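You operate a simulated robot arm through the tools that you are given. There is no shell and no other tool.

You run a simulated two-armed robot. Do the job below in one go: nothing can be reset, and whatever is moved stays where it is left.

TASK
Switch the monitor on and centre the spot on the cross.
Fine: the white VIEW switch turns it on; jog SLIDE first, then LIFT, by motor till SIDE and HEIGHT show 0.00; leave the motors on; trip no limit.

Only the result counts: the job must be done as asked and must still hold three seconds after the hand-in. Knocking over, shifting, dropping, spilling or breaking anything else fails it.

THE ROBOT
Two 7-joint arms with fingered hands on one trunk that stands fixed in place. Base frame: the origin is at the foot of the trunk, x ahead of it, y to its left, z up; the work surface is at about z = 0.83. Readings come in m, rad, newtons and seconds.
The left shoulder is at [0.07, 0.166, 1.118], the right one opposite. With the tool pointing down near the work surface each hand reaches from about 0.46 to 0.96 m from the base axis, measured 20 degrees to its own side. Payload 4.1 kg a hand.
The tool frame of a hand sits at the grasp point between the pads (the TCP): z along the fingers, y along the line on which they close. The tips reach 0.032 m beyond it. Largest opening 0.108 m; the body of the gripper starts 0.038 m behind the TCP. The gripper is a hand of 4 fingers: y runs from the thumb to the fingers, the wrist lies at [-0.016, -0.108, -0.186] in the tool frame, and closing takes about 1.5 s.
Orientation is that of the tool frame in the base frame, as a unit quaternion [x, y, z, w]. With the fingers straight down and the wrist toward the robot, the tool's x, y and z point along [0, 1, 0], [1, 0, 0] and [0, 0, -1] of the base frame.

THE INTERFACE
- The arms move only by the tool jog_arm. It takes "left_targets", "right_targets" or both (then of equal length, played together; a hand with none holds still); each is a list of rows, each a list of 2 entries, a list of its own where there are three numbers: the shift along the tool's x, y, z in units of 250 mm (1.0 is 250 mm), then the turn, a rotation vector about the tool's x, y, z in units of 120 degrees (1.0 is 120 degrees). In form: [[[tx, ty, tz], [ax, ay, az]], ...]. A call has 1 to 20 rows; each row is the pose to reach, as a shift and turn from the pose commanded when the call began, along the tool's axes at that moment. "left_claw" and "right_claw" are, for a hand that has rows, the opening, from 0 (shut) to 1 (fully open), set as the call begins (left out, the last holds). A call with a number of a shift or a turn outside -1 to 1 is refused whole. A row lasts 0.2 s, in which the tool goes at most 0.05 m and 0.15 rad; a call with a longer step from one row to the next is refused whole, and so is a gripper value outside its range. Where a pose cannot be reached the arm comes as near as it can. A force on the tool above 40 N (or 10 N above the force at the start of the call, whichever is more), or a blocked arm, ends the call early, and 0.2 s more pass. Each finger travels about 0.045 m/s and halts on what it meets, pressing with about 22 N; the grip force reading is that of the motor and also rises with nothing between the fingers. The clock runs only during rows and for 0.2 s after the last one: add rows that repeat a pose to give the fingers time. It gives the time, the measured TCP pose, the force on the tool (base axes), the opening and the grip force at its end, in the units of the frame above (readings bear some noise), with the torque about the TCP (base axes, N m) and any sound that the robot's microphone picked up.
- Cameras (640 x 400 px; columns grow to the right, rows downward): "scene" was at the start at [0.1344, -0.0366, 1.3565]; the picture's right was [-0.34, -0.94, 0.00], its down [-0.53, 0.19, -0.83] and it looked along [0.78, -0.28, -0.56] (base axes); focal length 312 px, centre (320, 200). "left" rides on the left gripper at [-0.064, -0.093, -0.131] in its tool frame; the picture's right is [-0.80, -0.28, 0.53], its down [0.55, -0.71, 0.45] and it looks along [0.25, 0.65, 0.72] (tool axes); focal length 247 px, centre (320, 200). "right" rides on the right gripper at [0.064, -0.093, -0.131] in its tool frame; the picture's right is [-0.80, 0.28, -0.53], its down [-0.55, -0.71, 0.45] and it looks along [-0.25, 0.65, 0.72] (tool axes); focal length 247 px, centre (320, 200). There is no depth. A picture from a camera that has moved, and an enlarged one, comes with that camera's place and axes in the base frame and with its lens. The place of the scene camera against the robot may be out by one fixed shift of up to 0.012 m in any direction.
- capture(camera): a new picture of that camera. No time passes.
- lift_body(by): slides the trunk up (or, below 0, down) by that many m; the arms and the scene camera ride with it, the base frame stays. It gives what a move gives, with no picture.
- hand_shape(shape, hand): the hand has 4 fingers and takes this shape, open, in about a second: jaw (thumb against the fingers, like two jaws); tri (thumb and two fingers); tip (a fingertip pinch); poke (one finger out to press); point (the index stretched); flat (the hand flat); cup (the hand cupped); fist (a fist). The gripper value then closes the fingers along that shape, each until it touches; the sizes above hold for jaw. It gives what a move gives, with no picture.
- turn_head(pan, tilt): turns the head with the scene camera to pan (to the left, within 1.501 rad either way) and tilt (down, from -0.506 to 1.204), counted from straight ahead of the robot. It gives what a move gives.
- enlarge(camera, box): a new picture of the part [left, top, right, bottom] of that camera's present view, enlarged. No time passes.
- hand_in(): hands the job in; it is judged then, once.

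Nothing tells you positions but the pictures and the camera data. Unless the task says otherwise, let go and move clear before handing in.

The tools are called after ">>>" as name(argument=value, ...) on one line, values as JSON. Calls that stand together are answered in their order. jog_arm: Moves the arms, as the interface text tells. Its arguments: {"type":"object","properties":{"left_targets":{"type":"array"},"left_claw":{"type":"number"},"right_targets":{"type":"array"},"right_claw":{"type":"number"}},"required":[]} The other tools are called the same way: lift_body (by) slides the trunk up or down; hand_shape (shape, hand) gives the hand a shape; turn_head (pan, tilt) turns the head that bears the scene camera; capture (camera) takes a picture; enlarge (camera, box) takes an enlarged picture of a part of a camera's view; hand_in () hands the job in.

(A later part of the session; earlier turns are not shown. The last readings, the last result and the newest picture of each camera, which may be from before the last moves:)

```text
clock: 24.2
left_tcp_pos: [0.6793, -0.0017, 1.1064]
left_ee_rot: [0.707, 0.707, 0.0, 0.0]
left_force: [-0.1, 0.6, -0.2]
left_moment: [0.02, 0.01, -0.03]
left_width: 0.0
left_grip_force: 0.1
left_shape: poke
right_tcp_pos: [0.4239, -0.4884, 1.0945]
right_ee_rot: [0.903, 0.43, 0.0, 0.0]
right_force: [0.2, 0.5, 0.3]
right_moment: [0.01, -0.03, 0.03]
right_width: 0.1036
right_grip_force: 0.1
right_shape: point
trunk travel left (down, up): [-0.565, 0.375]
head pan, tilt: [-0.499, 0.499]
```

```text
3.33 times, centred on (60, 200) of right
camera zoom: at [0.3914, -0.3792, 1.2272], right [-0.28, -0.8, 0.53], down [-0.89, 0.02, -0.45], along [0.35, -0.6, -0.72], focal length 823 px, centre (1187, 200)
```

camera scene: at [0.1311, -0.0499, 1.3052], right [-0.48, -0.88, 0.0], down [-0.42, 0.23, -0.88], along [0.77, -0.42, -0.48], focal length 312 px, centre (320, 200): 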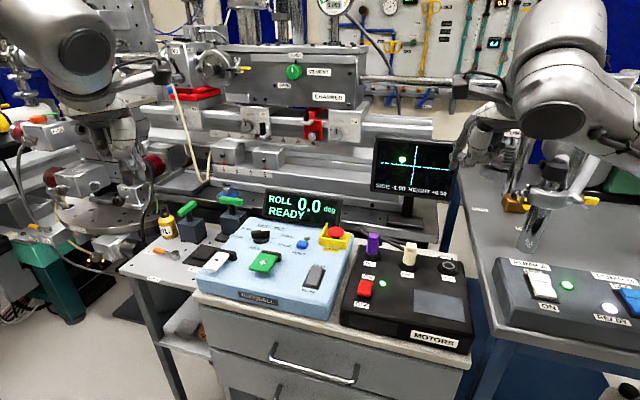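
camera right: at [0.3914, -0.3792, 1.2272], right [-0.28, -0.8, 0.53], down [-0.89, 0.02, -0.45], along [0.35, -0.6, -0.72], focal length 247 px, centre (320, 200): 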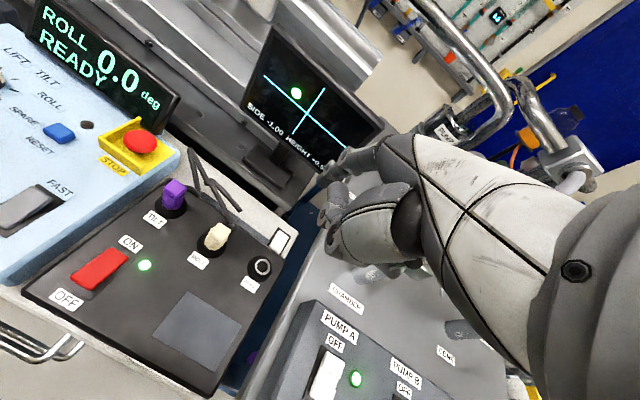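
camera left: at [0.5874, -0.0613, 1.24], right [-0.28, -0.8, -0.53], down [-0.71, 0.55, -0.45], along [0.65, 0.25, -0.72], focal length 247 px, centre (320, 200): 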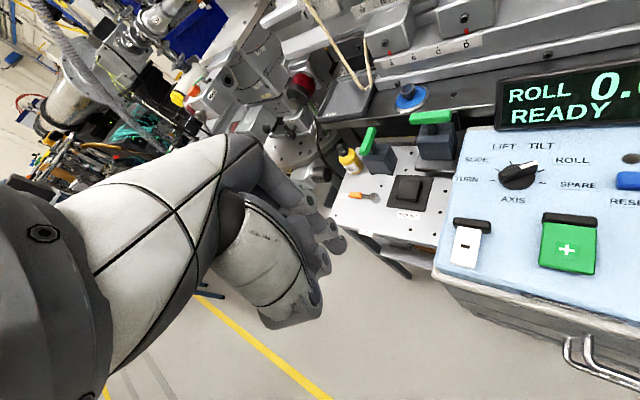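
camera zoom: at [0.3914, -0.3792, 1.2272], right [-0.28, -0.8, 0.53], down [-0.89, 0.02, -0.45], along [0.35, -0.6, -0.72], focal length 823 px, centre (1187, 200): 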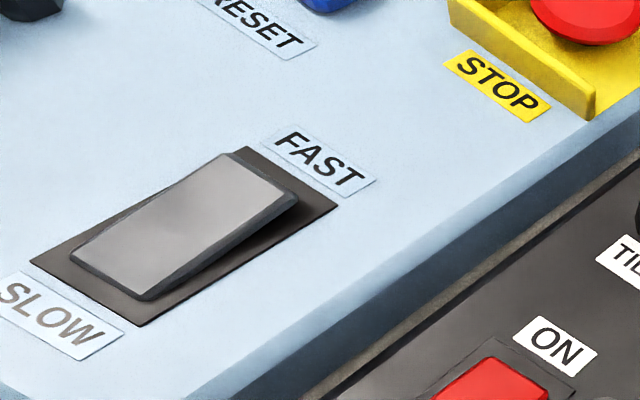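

The monitor reads SIDE -1.00, HEIGHT +0.50, and the speed rocker is already down on SLOW. Next I'll set the right hand to jaw and carry it over toward the AXIS knob at about (0.767, -0.221), staying high.

>>> hand_shape(shape="jaw", hand="right")

>>> jog_arm(right_targets=[[[0.14, 0.033, 0], [0, 0, -0.0635]], [[0.28, 0.066, 0], [0, 0, -0.127]], [[0.42, 0.1, 0], [0, 0, -0.19]], [[0.56, 0.13, 0], [0, 0, -0.254]], [[0.7, 0.164, 0], [0, 0, -0.254]], [[0.846, 0.196, 0], [0, 0, -0.254]]], right_claw=0.5)

>>> capture(camera="scene")

>>> capture(camera="right")

>>> capture(camera="left")

```text
clock: 25.1
left_tcp_pos: [0.679, -0.0007, 1.1075]
left_ee_rot: [0.707, 0.708, 0.001, 0.001]
left_force: [0.0, 0.8, -0.4]
left_moment: [-0.02, 0.0, 0.01]
left_width: 0.0
left_grip_force: 0.1
left_shape: poke
right_tcp_pos: [0.4236, -0.4885, 1.0953]
right_ee_rot: [0.903, 0.43, -0.001, 0.0]
right_force: [0.2, -0.7, 0.6]
right_moment: [0.05, -0.02, 0.0]
right_width: 0.1076
right_grip_force: 0.0
right_shape: jaw
trunk travel left (down, up): [-0.565, 0.375]
head pan, tilt: [-0.499, 0.499]
```

```text
clock: 26.5
left_tcp_pos: [0.6821, -0.0009, 1.1058]
left_ee_rot: [0.707, 0.707, -0.001, -0.001]
left_force: [-0.2, -0.1, -0.6]
left_moment: [-0.02, 0.04, 0.01]
left_width: 0.0
left_grip_force: 0.1
left_shape: poke
right_tcp_pos: [0.5967, -0.3534, 1.0942]
right_ee_rot: [0.757, 0.653, -0.001, 0.0]
right_force: [0.2, 0.7, 0.3]
right_moment: [-0.01, 0.06, 0.03]
right_width: 0.0544
right_grip_force: 0.1
right_shape: jaw
trunk travel left (down, up): [-0.565, 0.375]
head pan, tilt: [-0.499, 0.499]
```

```text
taken
camera scene: at [0.1332, -0.0492, 1.305], right [-0.48, -0.88, 0.0], down [-0.42, 0.23, -0.88], along [0.77, -0.42, -0.48], focal length 312 px, centre (320, 200)
```

scene: 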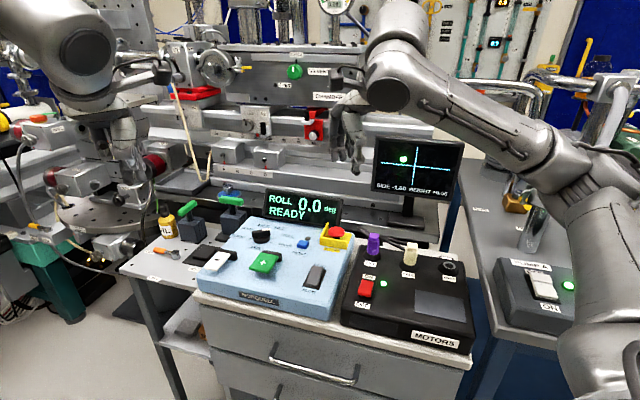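

```text
taken
camera right: at [0.5144, -0.276, 1.2267], right [0.16, -0.83, 0.53], down [-0.78, -0.44, -0.45], along [0.6, -0.34, -0.72], focal length 247 px, centre (320, 200)
```

right: 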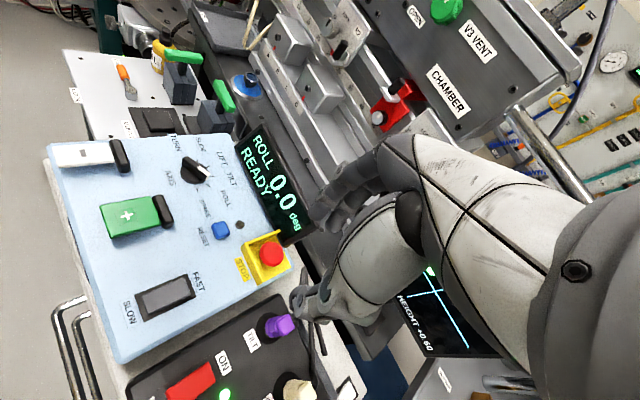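

```text
taken
camera left: at [0.5898, -0.0653, 1.2388], right [-0.28, -0.8, -0.53], down [-0.71, 0.55, -0.45], along [0.65, 0.25, -0.72], focal length 247 px, centre (320, 200)
```

left: 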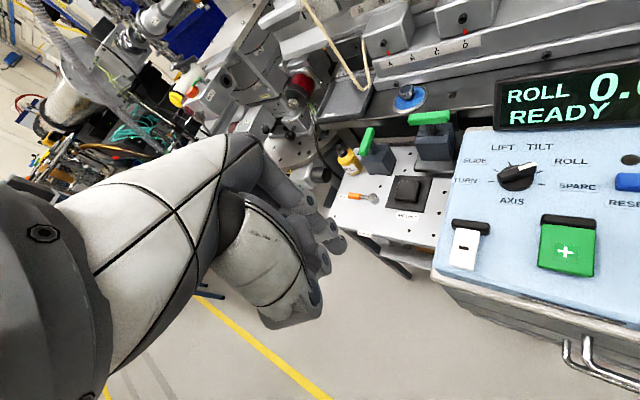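

>>> jog_arm(right_targets=[[[0.125, 0.119, 0.048], [0, 0, 0]], [[0.25, 0.238, 0.096], [0, 0, 0]], [[0.374, 0.356, 0.144], [0, 0, 0]], [[0.5, 0.475, 0.192], [0, 0, 0]], [[0.624, 0.594, 0.24], [0, 0, 0]]])

>>> capture(camera="scene")

>>> capture(camera="right")

>>> capture(camera="left")

>>> enlarge(camera="scene", box=[360, 130, 470, 200])

```text
clock: 27.7
left_tcp_pos: [0.6804, 0.0005, 1.1076]
left_ee_rot: [0.707, 0.707, 0.0, 0.001]
left_force: [0.4, 0.0, -0.9]
left_moment: [-0.03, 0.02, 0.01]
left_width: 0.0002
left_grip_force: 0.1
left_shape: poke
right_tcp_pos: [0.7654, -0.2213, 1.0362]
right_ee_rot: [0.758, 0.652, -0.001, 0.0]
right_force: [0.3, 0.4, 0.3]
right_moment: [-0.02, 0.0, 0.02]
right_width: 0.0544
right_grip_force: 0.1
right_shape: jaw
trunk travel left (down, up): [-0.565, 0.375]
head pan, tilt: [-0.499, 0.499]
```

```text
taken
camera scene: at [0.1323, -0.0485, 1.3052], right [-0.48, -0.88, 0.0], down [-0.42, 0.23, -0.88], along [0.77, -0.42, -0.48], focal length 312 px, centre (320, 200)
```

scene: 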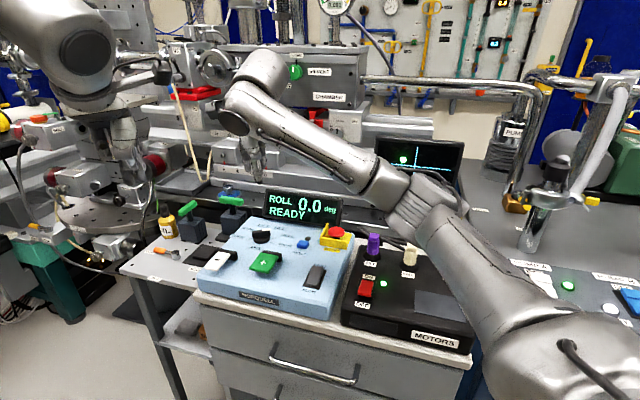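

```text
taken
camera right: at [0.6828, -0.1436, 1.1673], right [0.16, -0.83, 0.53], down [-0.78, -0.44, -0.45], along [0.6, -0.34, -0.72], focal length 247 px, centre (320, 200)
```

right: 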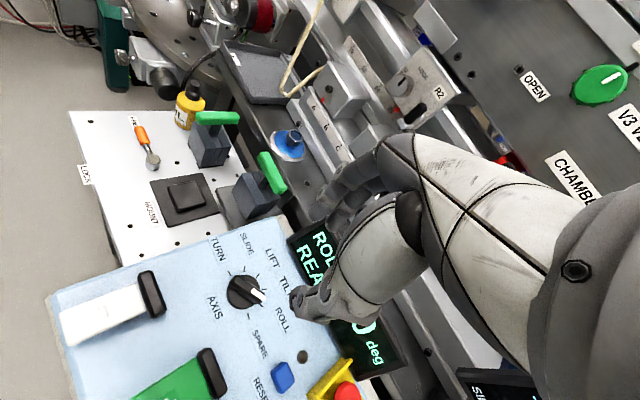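

```text
taken
camera left: at [0.5889, -0.0647, 1.2394], right [-0.28, -0.8, -0.53], down [-0.71, 0.55, -0.45], along [0.65, 0.25, -0.72], focal length 247 px, centre (320, 200)
```

left: 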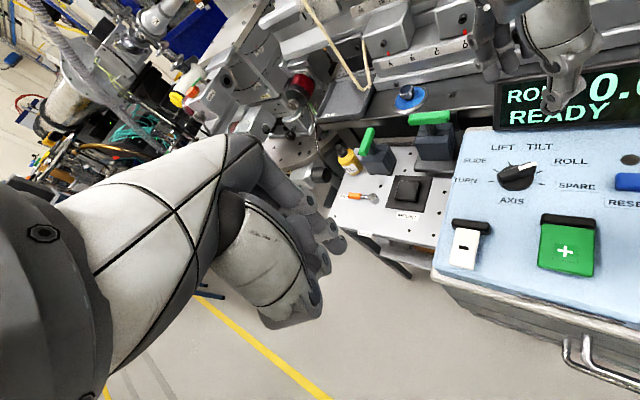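

```text
5.71 times, centred on (415, 165) of scene
camera zoom: at [0.1323, -0.0485, 1.3052], right [-0.48, -0.88, 0.0], down [-0.42, 0.23, -0.88], along [0.77, -0.42, -0.48], focal length 1786 px, centre (-223, 400)
```

zoom: 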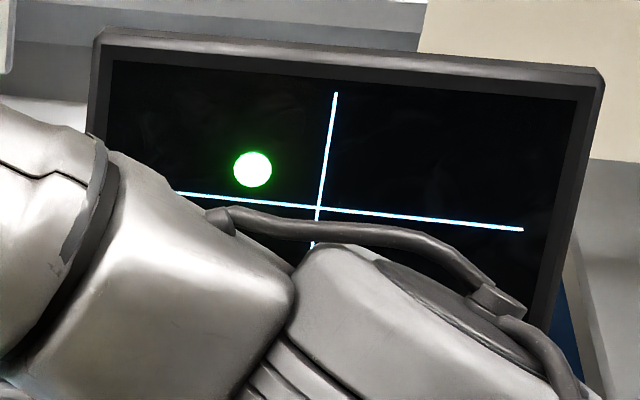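

>>> enlarge(camera="right", box=[190, 220, 330, 340])

>>> enlarge(camera="left", box=[440, 20, 640, 220])

>>> enlarge(camera="scene", box=[210, 120, 310, 260])

```text
3.33 times, centred on (260, 280) of right
camera zoom: at [0.6828, -0.1436, 1.1673], right [0.16, -0.83, 0.53], down [-0.78, -0.44, -0.45], along [0.6, -0.34, -0.72], focal length 823 px, centre (520, -67)
```

zoom: 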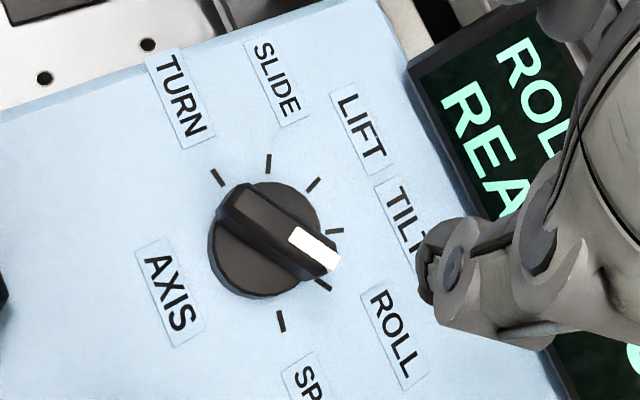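

```text
2.00 times, centred on (540, 120) of left
camera zoom: at [0.5889, -0.0647, 1.2394], right [-0.28, -0.8, -0.53], down [-0.71, 0.55, -0.45], along [0.65, 0.25, -0.72], focal length 494 px, centre (-120, 360)
```

zoom: 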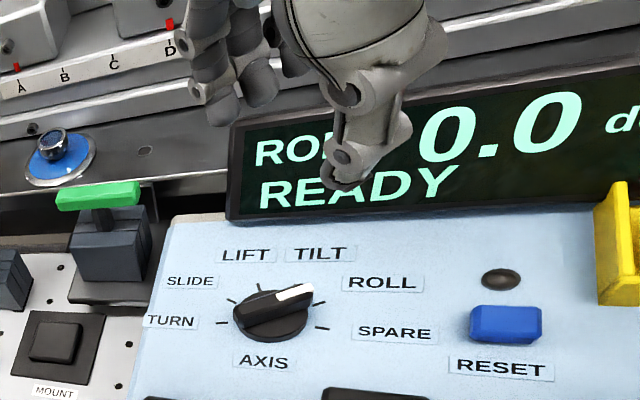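

```text
2.86 times, centred on (260, 190) of scene
camera zoom: at [0.1323, -0.0485, 1.3052], right [-0.48, -0.88, 0.0], down [-0.42, 0.23, -0.88], along [0.77, -0.42, -0.48], focal length 893 px, centre (491, 229)
```

zoom: 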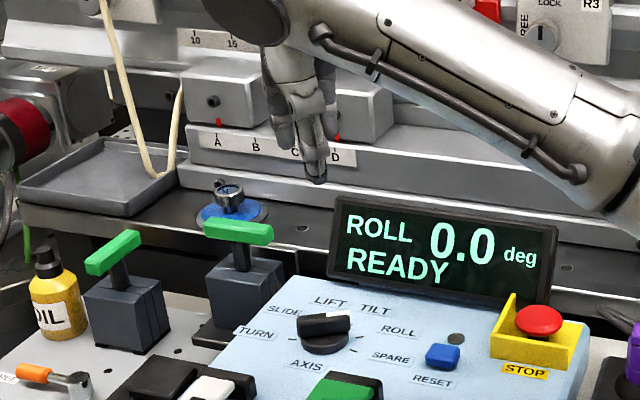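

The knob axis works out at (0.7675, -0.222), panel at z≈0.812, handle top ≈0.844, and the hand is already square to the handle. Before gripping I'll rehearse the 108° counter-clockwise turn in free air to see if the arm can do it.

>>> jog_arm(right_targets=[[[0, 0, 0], [0, 0, -0.07]], [[0, 0, 0], [0, 0, -0.14]], [[0, 0, 0], [0, 0, -0.21]], [[0, 0, 0], [0, 0, -0.28]], [[0, 0, 0], [0, 0, -0.35]], [[0, 0, 0], [0, 0, -0.42]], [[0, 0, 0], [0, 0, -0.49]], [[0, 0, 0], [0, 0, -0.56]], [[0, 0, 0], [0, 0, -0.63]], [[0, 0, 0], [0, 0, -0.7]], [[0, 0, 0], [0, 0, -0.77]], [[0, 0, 0], [0, 0, -0.84]], [[0, 0, 0], [0, 0, -0.9]]])

>>> capture(camera="scene")

>>> capture(camera="right")

>>> capture(camera="left")

```text
clock: 30.5
left_tcp_pos: [0.6793, 0.0, 1.1079]
left_ee_rot: [0.707, 0.707, -0.001, 0.001]
left_force: [-0.5, 1.1, -0.8]
left_moment: [-0.02, 0.02, -0.04]
left_width: 0.0
left_grip_force: 0.0
left_shape: poke
right_tcp_pos: [0.7636, -0.2196, 1.0357]
right_ee_rot: [-0.083, 0.997, -0.001, 0.0]
right_force: [-0.3, 1.0, -0.1]
right_moment: [0.02, 0.0, -0.01]
right_width: 0.0544
right_grip_force: 0.1
right_shape: jaw
trunk travel left (down, up): [-0.565, 0.375]
head pan, tilt: [-0.499, 0.499]
```

```text
taken
camera scene: at [0.131, -0.0482, 1.3053], right [-0.48, -0.88, 0.0], down [-0.42, 0.23, -0.88], along [0.77, -0.42, -0.48], focal length 312 px, centre (320, 200)
```

scene: 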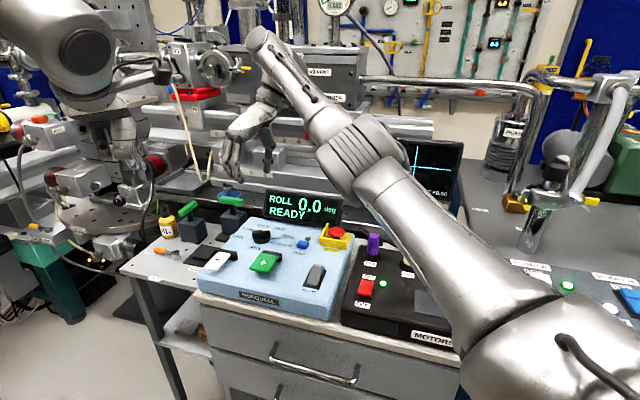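

```text
taken
camera right: at [0.7154, -0.3216, 1.1677], right [0.74, 0.41, 0.53], down [0.66, -0.6, -0.45], along [0.14, 0.68, -0.72], focal length 247 px, centre (320, 200)
```

right: 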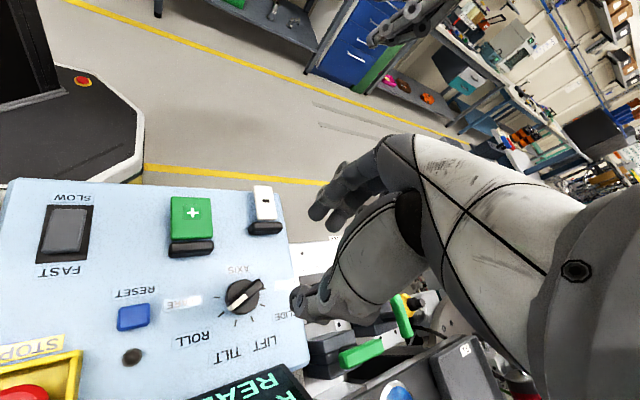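

```text
taken
camera left: at [0.5877, -0.0642, 1.2401], right [-0.28, -0.8, -0.53], down [-0.71, 0.55, -0.45], along [0.65, 0.25, -0.72], focal length 247 px, centre (320, 200)
```

left: 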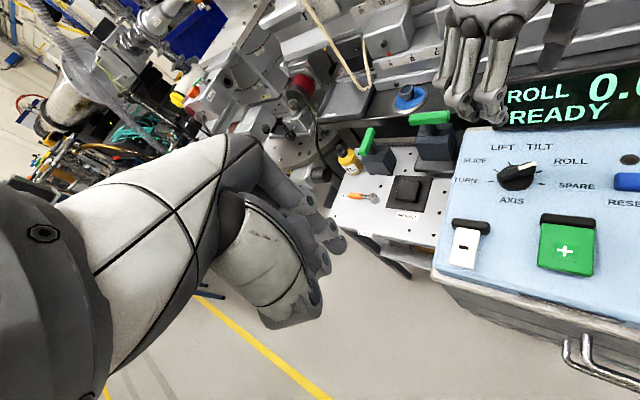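

The full turn is within reach. I'll use this second viewpoint to refine the knob's centre and height.

>>> enlarge(camera="right", box=[180, 240, 320, 360])

>>> enlarge(camera="left", box=[430, 0, 590, 200])

```text
3.33 times, centred on (250, 300) of right
camera zoom: at [0.7154, -0.3216, 1.1677], right [0.74, 0.41, 0.53], down [0.66, -0.6, -0.45], along [0.14, 0.68, -0.72], focal length 823 px, centre (553, -133)
```

zoom: 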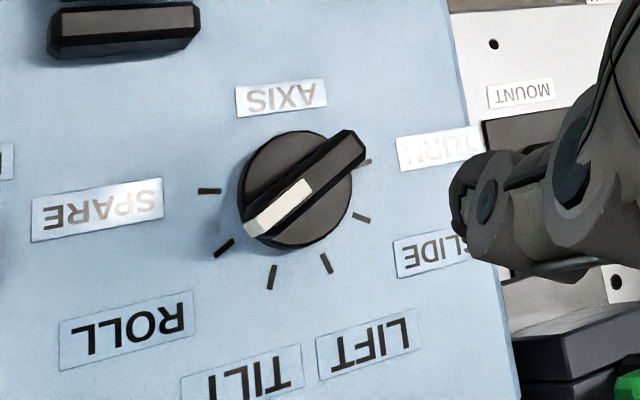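

```text
2.00 times, centred on (510, 100) of left
camera zoom: at [0.5877, -0.0642, 1.2401], right [-0.28, -0.8, -0.53], down [-0.71, 0.55, -0.45], along [0.65, 0.25, -0.72], focal length 494 px, centre (-60, 400)
```

zoom: 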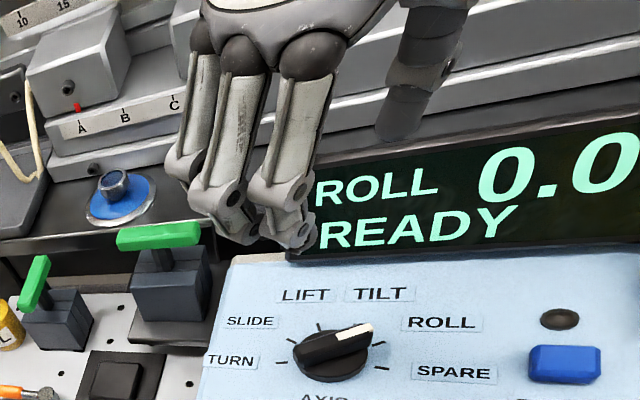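

The panel surface is nearer z≈0.83 and the knob axis near (0.763, -0.2195). I'll turn back to the ROLL alignment and lower the open fingers to just above the handle for a close look.

>>> jog_arm(right_targets=[[[0, 0, 0], [0, 0, 0.07]], [[0, 0, 0], [0, 0, 0.14]], [[0, 0, 0], [0, 0, 0.21]], [[0, 0, 0], [0, 0, 0.28]], [[0, 0, 0], [0, 0, 0.35]], [[0, 0, 0], [0, 0, 0.42]], [[0, 0, 0], [0, 0, 0.49]], [[0, 0, 0], [0, 0, 0.56]], [[0, 0, 0], [0, 0, 0.63]], [[0, 0, 0], [0, 0, 0.7]], [[0, 0, 0], [0, 0, 0.77]], [[0, 0, 0], [0, 0, 0.84]], [[0, 0, 0], [0, 0, 0.9]]])

>>> jog_arm(right_targets=[[[0.003, -0.008, 0.16], [0, 0, 0]], [[0.006, -0.012, 0.32], [0, 0, 0]], [[0.006, -0.012, 0.46], [0, 0, 0]]])

>>> capture(camera="right")

>>> enlarge(camera="right", box=[220, 180, 400, 330])

>>> enlarge(camera="left", box=[440, 50, 640, 220])

>>> enlarge(camera="scene", box=[220, 160, 310, 270])

```text
clock: 33.3
left_tcp_pos: [0.6802, -0.0009, 1.106]
left_ee_rot: [0.706, 0.708, 0.0, 0.0]
left_force: [-0.6, -1.2, 0.4]
left_moment: [-0.01, 0.0, 0.01]
left_width: 0.0
left_grip_force: 0.0
left_shape: poke
right_tcp_pos: [0.7643, -0.2214, 1.036]
right_ee_rot: [0.758, 0.652, 0.0, 0.0]
right_force: [0.0, 0.8, 0.2]
right_moment: [-0.01, 0.03, 0.0]
right_width: 0.0545
right_grip_force: 0.0
right_shape: jaw
trunk travel left (down, up): [-0.565, 0.375]
head pan, tilt: [-0.499, 0.499]
```

```text
clock: 34.1
left_tcp_pos: [0.6805, -0.0008, 1.107]
left_ee_rot: [0.707, 0.707, 0.0, 0.0]
left_force: [-0.3, 0.3, 0.0]
left_moment: [0.03, 0.01, -0.01]
left_width: 0.0
left_grip_force: 0.1
left_shape: poke
right_tcp_pos: [0.7617, -0.218, 0.9204]
right_ee_rot: [0.758, 0.653, 0.0, 0.001]
right_force: [-1.1, 0.0, 0.3]
right_moment: [-0.01, 0.0, 0.0]
right_width: 0.0542
right_grip_force: 0.1
right_shape: jaw
trunk travel left (down, up): [-0.565, 0.375]
head pan, tilt: [-0.499, 0.499]
```

```text
taken
camera right: at [0.6785, -0.1419, 1.0526], right [0.16, -0.83, 0.53], down [-0.78, -0.44, -0.45], along [0.61, -0.34, -0.72], focal length 247 px, centre (320, 200)
```

right: 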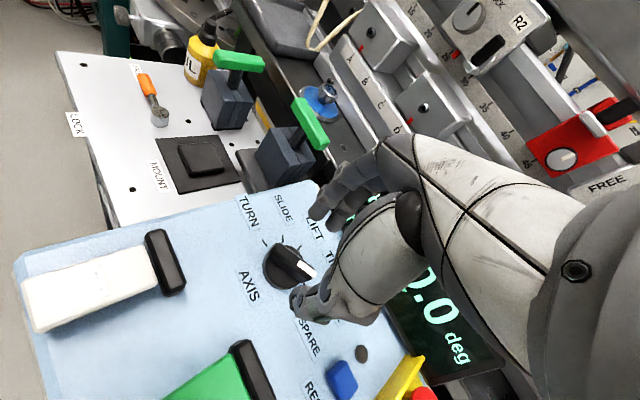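

```text
2.67 times, centred on (310, 255) of right
camera zoom: at [0.6785, -0.1419, 1.0526], right [0.16, -0.83, 0.53], down [-0.78, -0.44, -0.45], along [0.61, -0.34, -0.72], focal length 659 px, centre (347, 53)
```

zoom: 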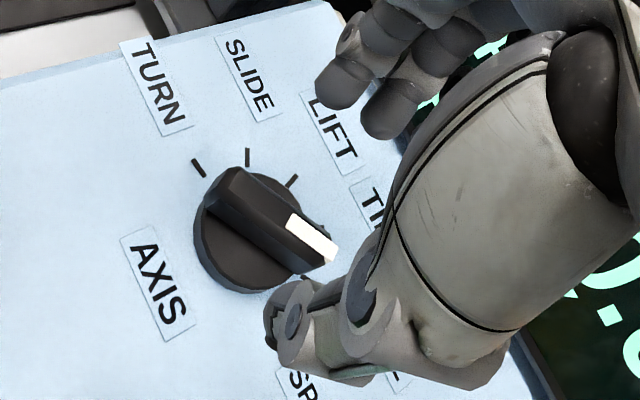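

```text
2.35 times, centred on (540, 135) of left
camera zoom: at [0.5881, -0.0658, 1.2399], right [-0.28, -0.8, -0.53], down [-0.71, 0.55, -0.45], along [0.65, 0.25, -0.72], focal length 581 px, centre (-198, 353)
```

zoom: 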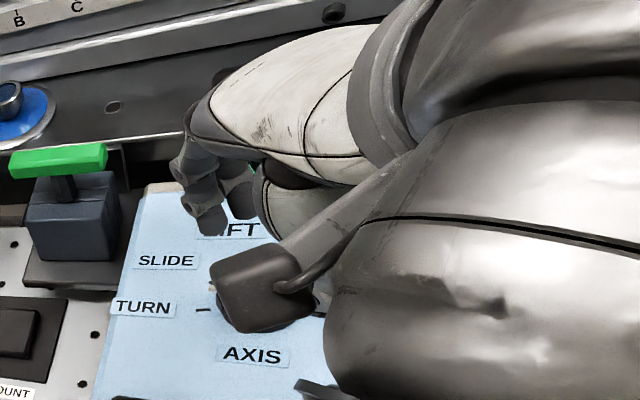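

```text
3.64 times, centred on (265, 215) of scene
camera zoom: at [0.1315, -0.0498, 1.3053], right [-0.48, -0.88, 0.0], down [-0.42, 0.23, -0.88], along [0.77, -0.42, -0.48], focal length 1136 px, centre (520, 146)
```

zoom: 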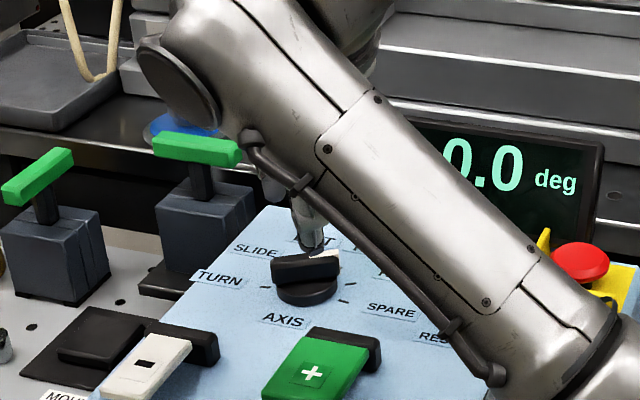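

The fingers straddle the knob well; the handle spans roughly z 0.843–0.86. I'll go down so the tips sit a few millimetres above the skirt.

>>> jog_arm(right_targets=[[[-0.006, 0.005, 0.05], [0, 0, 0]], [[-0.006, 0.005, 0.1], [0, 0, 0]], [[-0.006, 0.005, 0.14], [0, 0, 0]]])

>>> enlarge(camera="right", box=[220, 180, 400, 330])

>>> enlarge(camera="scene", box=[230, 190, 320, 270])

>>> capture(camera="scene")

```text
clock: 34.9
left_tcp_pos: [0.6736, 0.0064, 1.1117]
left_ee_rot: [0.706, 0.708, 0.001, 0.005]
left_force: [0.4, 0.6, -0.2]
left_moment: [0.02, 0.01, -0.03]
left_width: 0.0001
left_grip_force: 0.1
left_shape: poke
right_tcp_pos: [0.759, -0.2143, 0.8951]
right_ee_rot: [0.757, 0.653, 0.001, 0.006]
right_force: [0.9, 0.0, 0.0]
right_moment: [-0.03, -0.03, 0.01]
right_width: 0.0542
right_grip_force: 0.1
right_shape: jaw
trunk travel left (down, up): [-0.565, 0.375]
head pan, tilt: [-0.499, 0.499]
```

```text
2.67 times, centred on (310, 255) of right
camera zoom: at [0.6746, -0.1367, 1.0258], right [0.16, -0.83, 0.54], down [-0.77, -0.44, -0.45], along [0.61, -0.35, -0.71], focal length 659 px, centre (347, 53)
```

zoom: 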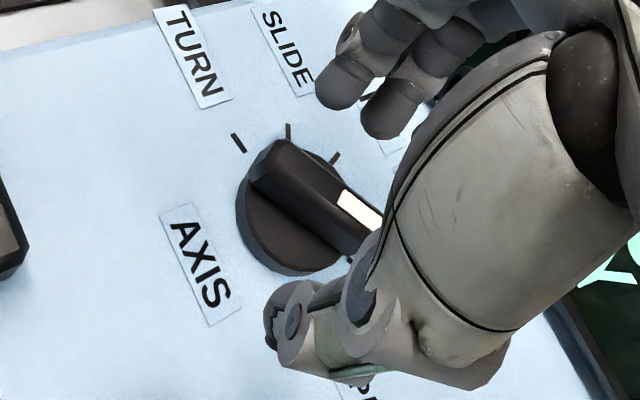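

```text
5.00 times, centred on (275, 230) of scene
camera zoom: at [0.1242, -0.0417, 1.3074], right [-0.48, -0.88, 0.0], down [-0.42, 0.22, -0.88], along [0.77, -0.42, -0.47], focal length 1562 px, centre (545, 50)
```

zoom: 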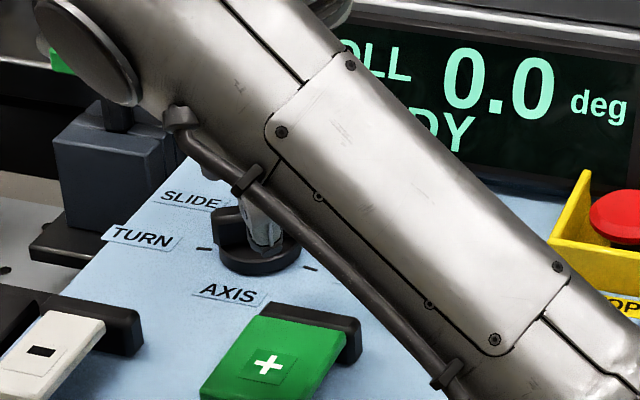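

```text
taken
camera scene: at [0.1242, -0.0417, 1.3074], right [-0.48, -0.88, 0.0], down [-0.42, 0.22, -0.88], along [0.77, -0.42, -0.47], focal length 312 px, centre (320, 200)
```

scene: 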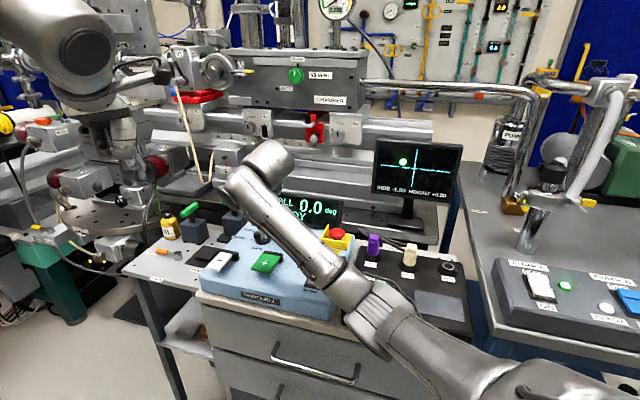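

The whole robot has tilted although the tool itself feels nothing: with the trunk low, the right elbow has dropped onto the cart near the MOTORS box. I'll lift at once, then check the switch and lamp before raising the trunk.

>>> jog_arm(right_targets=[[[0, 0, -0.06], [0, 0, 0]], [[0, 0, -0.14], [0, 0, 0]], [[0, 0, -0.28], [0, 0, 0]], [[0, 0, -0.44], [0, 0, 0]]])

>>> capture(camera="scene")

>>> enlarge(camera="scene", box=[320, 220, 480, 360])

```text
clock: 35.9
left_tcp_pos: [0.68, -0.0003, 1.1077]
left_ee_rot: [0.707, 0.708, 0.0, 0.0]
left_force: [-0.1, -0.2, -0.2]
left_moment: [-0.01, 0.02, -0.01]
left_width: 0.0003
left_grip_force: 0.0
left_shape: poke
right_tcp_pos: [0.763, -0.2193, 0.9939]
right_ee_rot: [0.757, 0.653, -0.001, 0.0]
right_force: [-0.3, 0.7, -0.4]
right_moment: [-0.02, 0.03, 0.02]
right_width: 0.0543
right_grip_force: 0.1
right_shape: jaw
trunk travel left (down, up): [-0.565, 0.375]
head pan, tilt: [-0.499, 0.499]
```

```text
taken
camera scene: at [0.1319, -0.049, 1.305], right [-0.48, -0.88, 0.0], down [-0.42, 0.23, -0.88], along [0.77, -0.42, -0.48], focal length 312 px, centre (320, 200)
```

scene: 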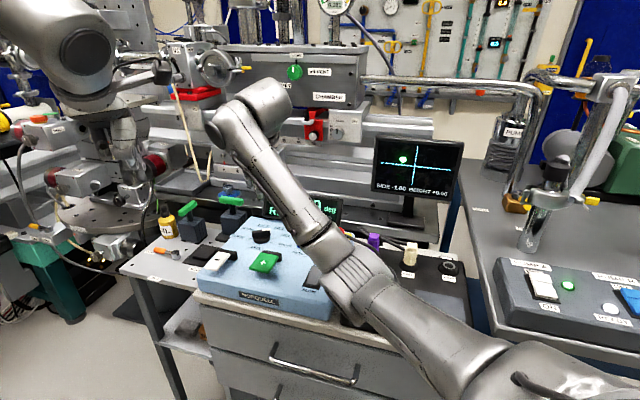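

```text
2.86 times, centred on (400, 290) of scene
camera zoom: at [0.1319, -0.049, 1.305], right [-0.48, -0.88, 0.0], down [-0.42, 0.23, -0.88], along [0.77, -0.42, -0.48], focal length 893 px, centre (91, -57)
```

zoom: 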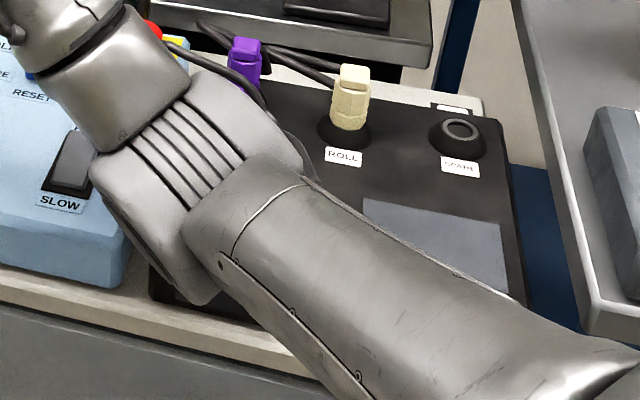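

The robot is upright again. I'll raise the trunk well up so the elbow stays high, and check the motor switch and lamp.

>>> lift_body(by=0.26)

>>> capture(camera="scene")

>>> capture(camera="right")

>>> enlarge(camera="right", box=[100, 200, 330, 400])

```text
clock: 38.6
left_tcp_pos: [0.6799, -0.0012, 1.3676]
left_ee_rot: [0.707, 0.708, 0.0, 0.001]
left_force: [0.3, -0.1, 0.3]
left_moment: [-0.01, -0.01, 0.02]
left_width: 0.0
left_grip_force: 0.0
left_shape: poke
right_tcp_pos: [0.7626, -0.2211, 1.2548]
right_ee_rot: [0.758, 0.653, 0.0, 0.0]
right_force: [0.2, -0.3, -1.1]
right_moment: [-0.01, -0.02, 0.03]
right_width: 0.0542
right_grip_force: 0.1
right_shape: jaw
trunk travel left (down, up): [-0.825, 0.115]
head pan, tilt: [-0.499, 0.499]
```

```text
taken
camera scene: at [0.1315, -0.0497, 1.5652], right [-0.48, -0.88, 0.0], down [-0.42, 0.23, -0.88], along [0.77, -0.42, -0.48], focal length 312 px, centre (320, 200)
```

scene: 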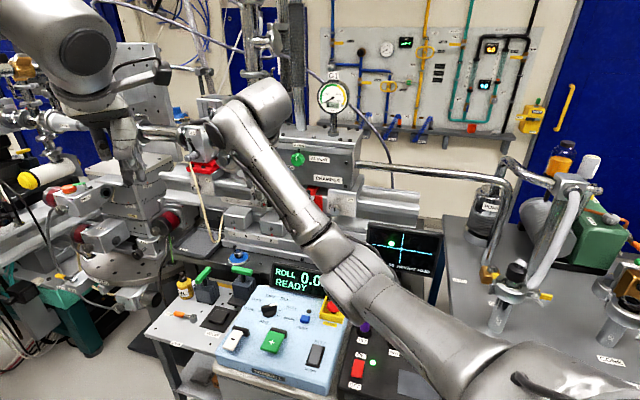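

```text
taken
camera right: at [0.68, -0.1434, 1.387], right [0.16, -0.83, 0.53], down [-0.78, -0.44, -0.45], along [0.61, -0.34, -0.72], focal length 247 px, centre (320, 200)
```

right: 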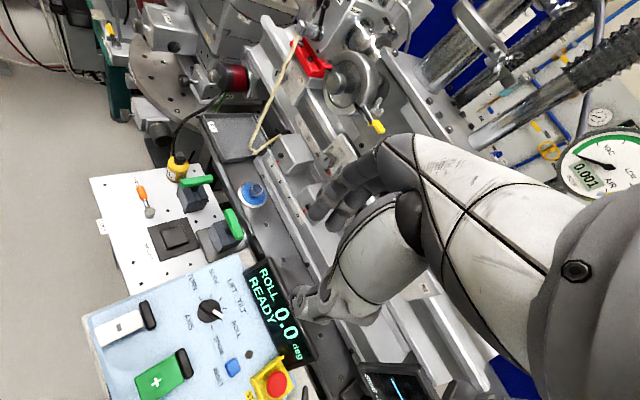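

```text
2.00 times, centred on (215, 300) of right
camera zoom: at [0.68, -0.1434, 1.387], right [0.16, -0.83, 0.53], down [-0.78, -0.44, -0.45], along [0.61, -0.34, -0.72], focal length 494 px, centre (530, 0)
```

zoom: 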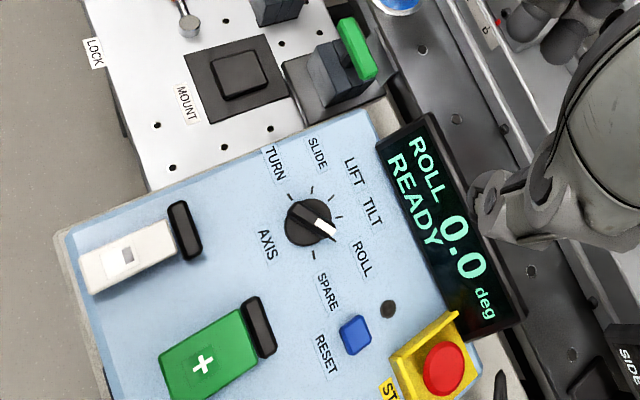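

>>> enlarge(camera="scene", box=[210, 260, 440, 400])

>>> enlarge(camera="left", box=[400, 60, 640, 300])

```text
2.78 times, centred on (325, 330) of scene
camera zoom: at [0.1315, -0.0497, 1.5652], right [-0.48, -0.88, 0.0], down [-0.42, 0.23, -0.88], along [0.77, -0.42, -0.48], focal length 869 px, centre (306, -162)
```

zoom: 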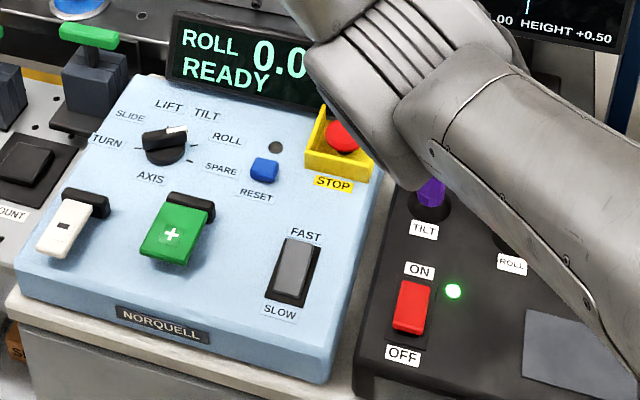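

```text
1.67 times, centred on (520, 180) of left
camera zoom: at [0.5881, -0.0657, 1.4998], right [-0.28, -0.8, -0.53], down [-0.71, 0.55, -0.45], along [0.65, 0.25, -0.72], focal length 412 px, centre (-13, 233)
```

zoom: 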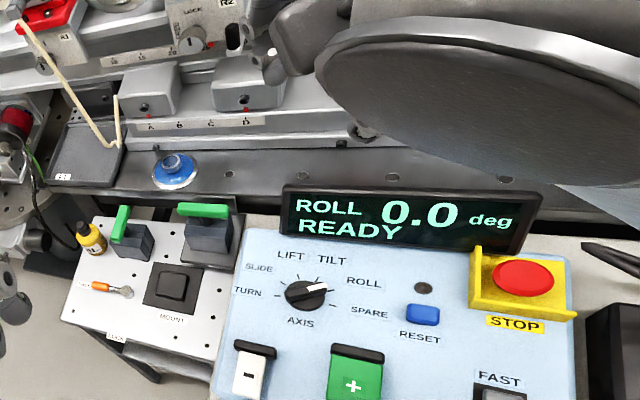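

Motors lamp is lit, the switch is still ON and nothing moved. With the shoulder now higher, I'll lower the right hand in stages and watch the elbow.

>>> jog_arm(right_targets=[[[0, 0, 0.18], [0, 0, 0]], [[0, 0, 0.36], [0, 0, 0]], [[0, 0, 0.54], [0, 0, 0]], [[0, 0, 0.72], [0, 0, 0]], [[0, 0, 0.9], [0, 0, 0]]])

>>> capture(camera="scene")

```text
clock: 39.8
left_tcp_pos: [0.6802, -0.0002, 1.3679]
left_ee_rot: [0.707, 0.707, 0.0, -0.001]
left_force: [0.2, 0.1, -0.7]
left_moment: [0.01, 0.01, -0.04]
left_width: 0.0
left_grip_force: 0.0
left_shape: poke
right_tcp_pos: [0.7607, -0.2211, 1.0297]
right_ee_rot: [0.758, 0.653, 0.0, 0.0]
right_force: [0.6, -0.3, 0.8]
right_moment: [0.01, 0.06, -0.01]
right_width: 0.0541
right_grip_force: 0.0
right_shape: jaw
trunk travel left (down, up): [-0.825, 0.115]
head pan, tilt: [-0.499, 0.499]
```

```text
taken
camera scene: at [0.1318, -0.0498, 1.5653], right [-0.48, -0.88, 0.0], down [-0.42, 0.23, -0.88], along [0.77, -0.42, -0.48], focal length 312 px, centre (320, 200)
```

scene: 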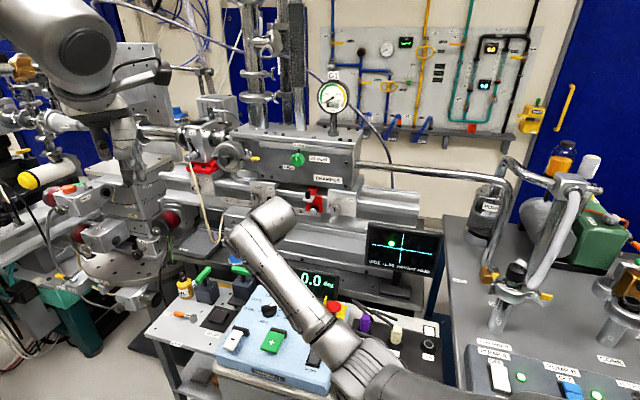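

With the elbow that sensitive, pushing the pointer round with one stretched finger is safer than gripping and twisting 108°. I'll lift, take the point shape and pitch the hand 40° as before.

>>> jog_arm(right_targets=[[[0, -0.08, -0.16], [0, 0, 0]], [[0, -0.16, -0.32], [0, 0, 0]], [[0, -0.24, -0.48], [0, 0, 0]]])

>>> hand_shape(shape="point", hand="right")

>>> jog_arm(right_targets=[[[0, 0, 0], [0.066, 0, 0]], [[0, 0, 0], [0.132, 0, 0]], [[0, 0, 0], [0.198, 0, 0]], [[0, 0, 0], [0.264, 0, 0]], [[0, 0, 0], [0.33, 0, 0]]])

>>> capture(camera="scene")

>>> capture(camera="right")

```text
clock: 40.6
left_tcp_pos: [0.6793, -0.0011, 1.3667]
left_ee_rot: [0.707, 0.707, -0.001, 0.001]
left_force: [-0.6, 0.0, -0.5]
left_moment: [-0.01, -0.01, 0.01]
left_width: 0.0002
left_grip_force: 0.0
left_shape: poke
right_tcp_pos: [0.7014, -0.2121, 1.1512]
right_ee_rot: [0.758, 0.653, -0.001, 0.0]
right_force: [0.0, -0.6, -0.5]
right_moment: [0.01, 0.01, 0.0]
right_width: 0.0543
right_grip_force: 0.1
right_shape: jaw
trunk travel left (down, up): [-0.825, 0.115]
head pan, tilt: [-0.499, 0.499]
```

```text
clock: 41.5
left_tcp_pos: [0.6802, -0.0008, 1.3664]
left_ee_rot: [0.707, 0.708, 0.0, 0.0]
left_force: [0.0, -0.4, 0.3]
left_moment: [0.0, -0.04, 0.0]
left_width: 0.0
left_grip_force: 0.1
left_shape: poke
right_tcp_pos: [0.7026, -0.2113, 1.1499]
right_ee_rot: [0.758, 0.652, -0.001, 0.0]
right_force: [1.3, 0.1, 0.2]
right_moment: [0.02, 0.03, 0.0]
right_width: 0.1038
right_grip_force: 0.0
right_shape: point
trunk travel left (down, up): [-0.825, 0.115]
head pan, tilt: [-0.499, 0.499]
```

```text
clock: 42.7
left_tcp_pos: [0.682, -0.0008, 1.3654]
left_ee_rot: [0.706, 0.708, 0.0, 0.0]
left_force: [-0.6, -0.2, -0.8]
left_moment: [-0.05, 0.0, 0.02]
left_width: 0.0
left_grip_force: 0.0
left_shape: poke
right_tcp_pos: [0.7033, -0.2101, 1.1502]
right_ee_rot: [0.712, 0.614, -0.222, -0.257]
right_force: [0.1, 0.6, 0.0]
right_moment: [0.02, 0.0, -0.02]
right_width: 0.1036
right_grip_force: 0.0
right_shape: point
trunk travel left (down, up): [-0.825, 0.115]
head pan, tilt: [-0.499, 0.499]
```

```text
taken
camera scene: at [0.1322, -0.0489, 1.5651], right [-0.48, -0.88, 0.0], down [-0.42, 0.23, -0.88], along [0.77, -0.42, -0.48], focal length 312 px, centre (320, 200)
```

scene: 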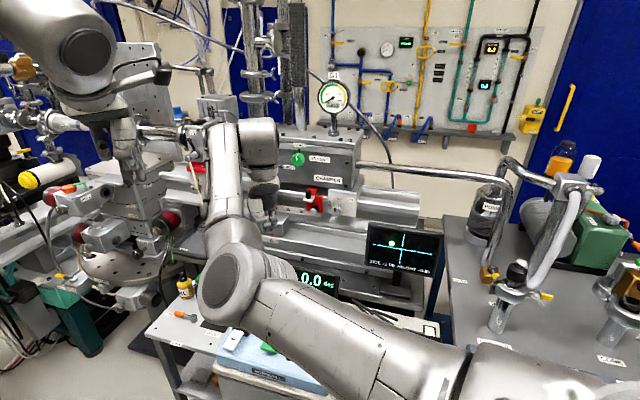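

```text
taken
camera right: at [0.7253, -0.149, 1.3105], right [0.44, -0.87, 0.23], down [-0.9, -0.42, 0.11], along [0.0, -0.25, -0.97], focal length 247 px, centre (320, 200)
```

right: 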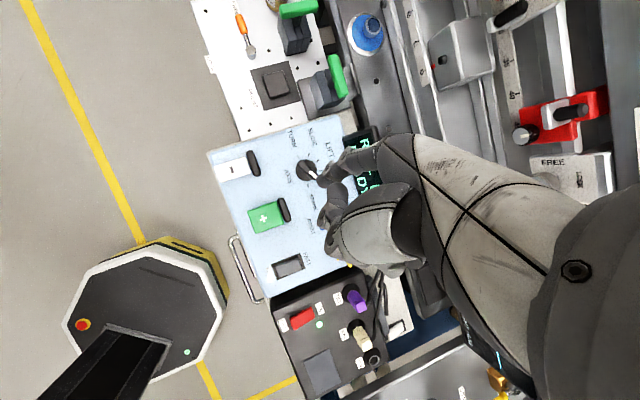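

>>> enlarge(camera="right", box=[270, 110, 370, 220])

>>> capture(camera="left")

>>> enlarge(camera="right", box=[200, 110, 360, 290])

```text
3.64 times, centred on (320, 165) of right
camera zoom: at [0.7253, -0.149, 1.3105], right [0.44, -0.87, 0.23], down [-0.9, -0.42, 0.11], along [0.0, -0.25, -0.97], focal length 898 px, centre (320, 327)
```

zoom: 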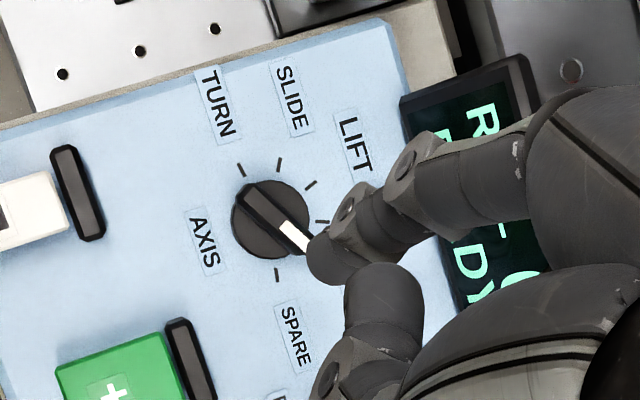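

```text
taken
camera left: at [0.5888, -0.0648, 1.4996], right [-0.28, -0.8, -0.53], down [-0.71, 0.55, -0.45], along [0.65, 0.25, -0.72], focal length 247 px, centre (320, 200)
```

left: 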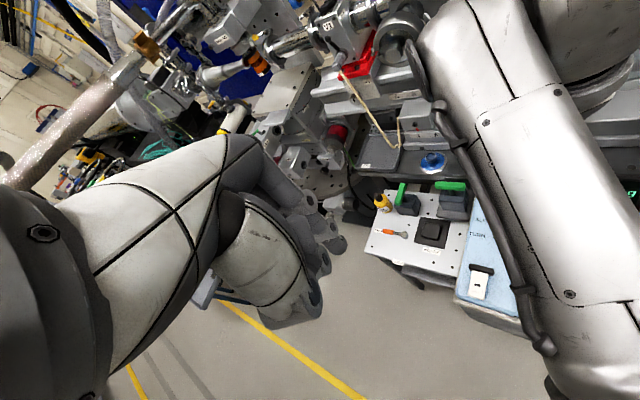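

```text
2.22 times, centred on (280, 200) of right
camera zoom: at [0.7253, -0.149, 1.3105], right [0.44, -0.87, 0.23], down [-0.9, -0.42, 0.11], along [0.0, -0.25, -0.97], focal length 549 px, centre (409, 200)
```

zoom: 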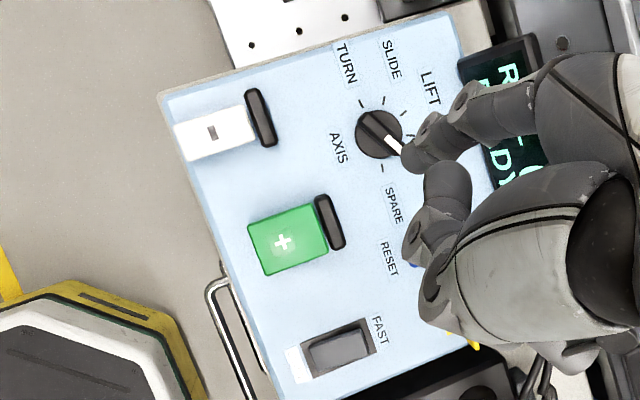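

I'll first move the idle left hand back and to the left, clear of the right forearm, then bring the pointing fingertip down beside the knob, about 7 cm above the panel.

>>> jog_arm(left_targets=[[[0.12, -0.1, 0], [0, 0, 0]], [[0.24, -0.2, 0], [0, 0, 0]], [[0.36, -0.3, 0], [0, 0, 0]], [[0.48, -0.4, 0], [0, 0, 0]]])

>>> jog_arm(right_targets=[[[-0.024, 0.088, 0.116], [0, 0, 0]], [[-0.048, 0.176, 0.231], [0, 0, 0]], [[-0.071, 0.263, 0.347], [0, 0, 0]], [[-0.095, 0.351, 0.462], [0, 0, 0]], [[-0.119, 0.439, 0.578], [0, 0, 0]]])

>>> capture(camera="scene")

>>> capture(camera="right")

>>> capture(camera="left")

```text
clock: 43.7
left_tcp_pos: [0.5781, 0.1228, 1.3674]
left_ee_rot: [0.707, 0.707, 0.0, 0.001]
left_force: [-0.2, -0.2, 0.3]
left_moment: [0.0, 0.01, -0.04]
left_width: 0.0001
left_grip_force: 0.0
left_shape: poke
right_tcp_pos: [0.7025, -0.2096, 1.1511]
right_ee_rot: [0.713, 0.614, -0.222, -0.255]
right_force: [-0.3, 0.7, 0.3]
right_moment: [-0.01, -0.03, 0.02]
right_width: 0.1038
right_grip_force: 0.1
right_shape: point
trunk travel left (down, up): [-0.825, 0.115]
head pan, tilt: [-0.499, 0.499]
```

```text
clock: 44.9
left_tcp_pos: [0.5787, 0.1194, 1.367]
left_ee_rot: [0.707, 0.707, 0.0, -0.001]
left_force: [0.8, -0.2, -0.1]
left_moment: [0.03, 0.0, -0.01]
left_width: 0.0003
left_grip_force: 0.0
left_shape: poke
right_tcp_pos: [0.6912, -0.2393, 0.9687]
right_ee_rot: [0.713, 0.613, -0.221, -0.257]
right_force: [0.3, 0.7, 0.3]
right_moment: [0.01, 0.0, 0.0]
right_width: 0.1037
right_grip_force: 0.1
right_shape: point
trunk travel left (down, up): [-0.825, 0.115]
head pan, tilt: [-0.499, 0.499]
```

```text
taken
camera scene: at [0.1317, -0.05, 1.5653], right [-0.48, -0.88, 0.0], down [-0.42, 0.23, -0.88], along [0.77, -0.42, -0.48], focal length 312 px, centre (320, 200)
```

scene: 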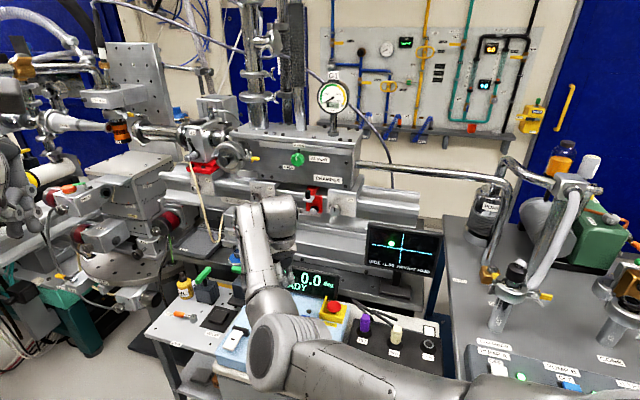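

```text
taken
camera right: at [0.7124, -0.1785, 1.1302], right [0.43, -0.87, 0.23], down [-0.9, -0.42, 0.11], along [0.01, -0.25, -0.97], focal length 247 px, centre (320, 200)
```

right: 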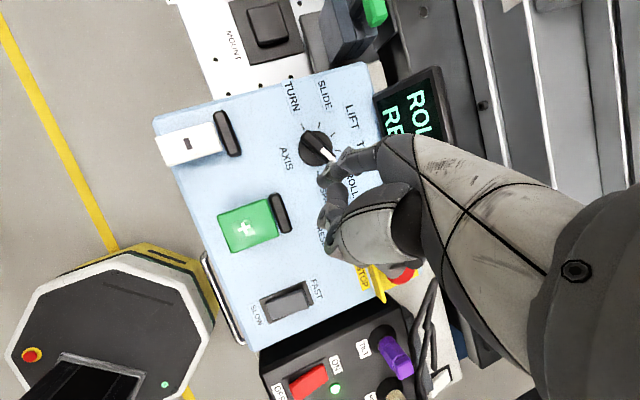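

```text
taken
camera left: at [0.4873, 0.0546, 1.4998], right [-0.28, -0.8, -0.53], down [-0.71, 0.55, -0.45], along [0.65, 0.25, -0.72], focal length 247 px, centre (320, 200)
```

left: 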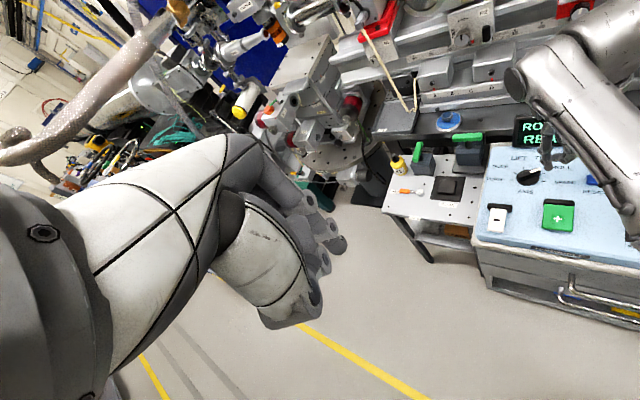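

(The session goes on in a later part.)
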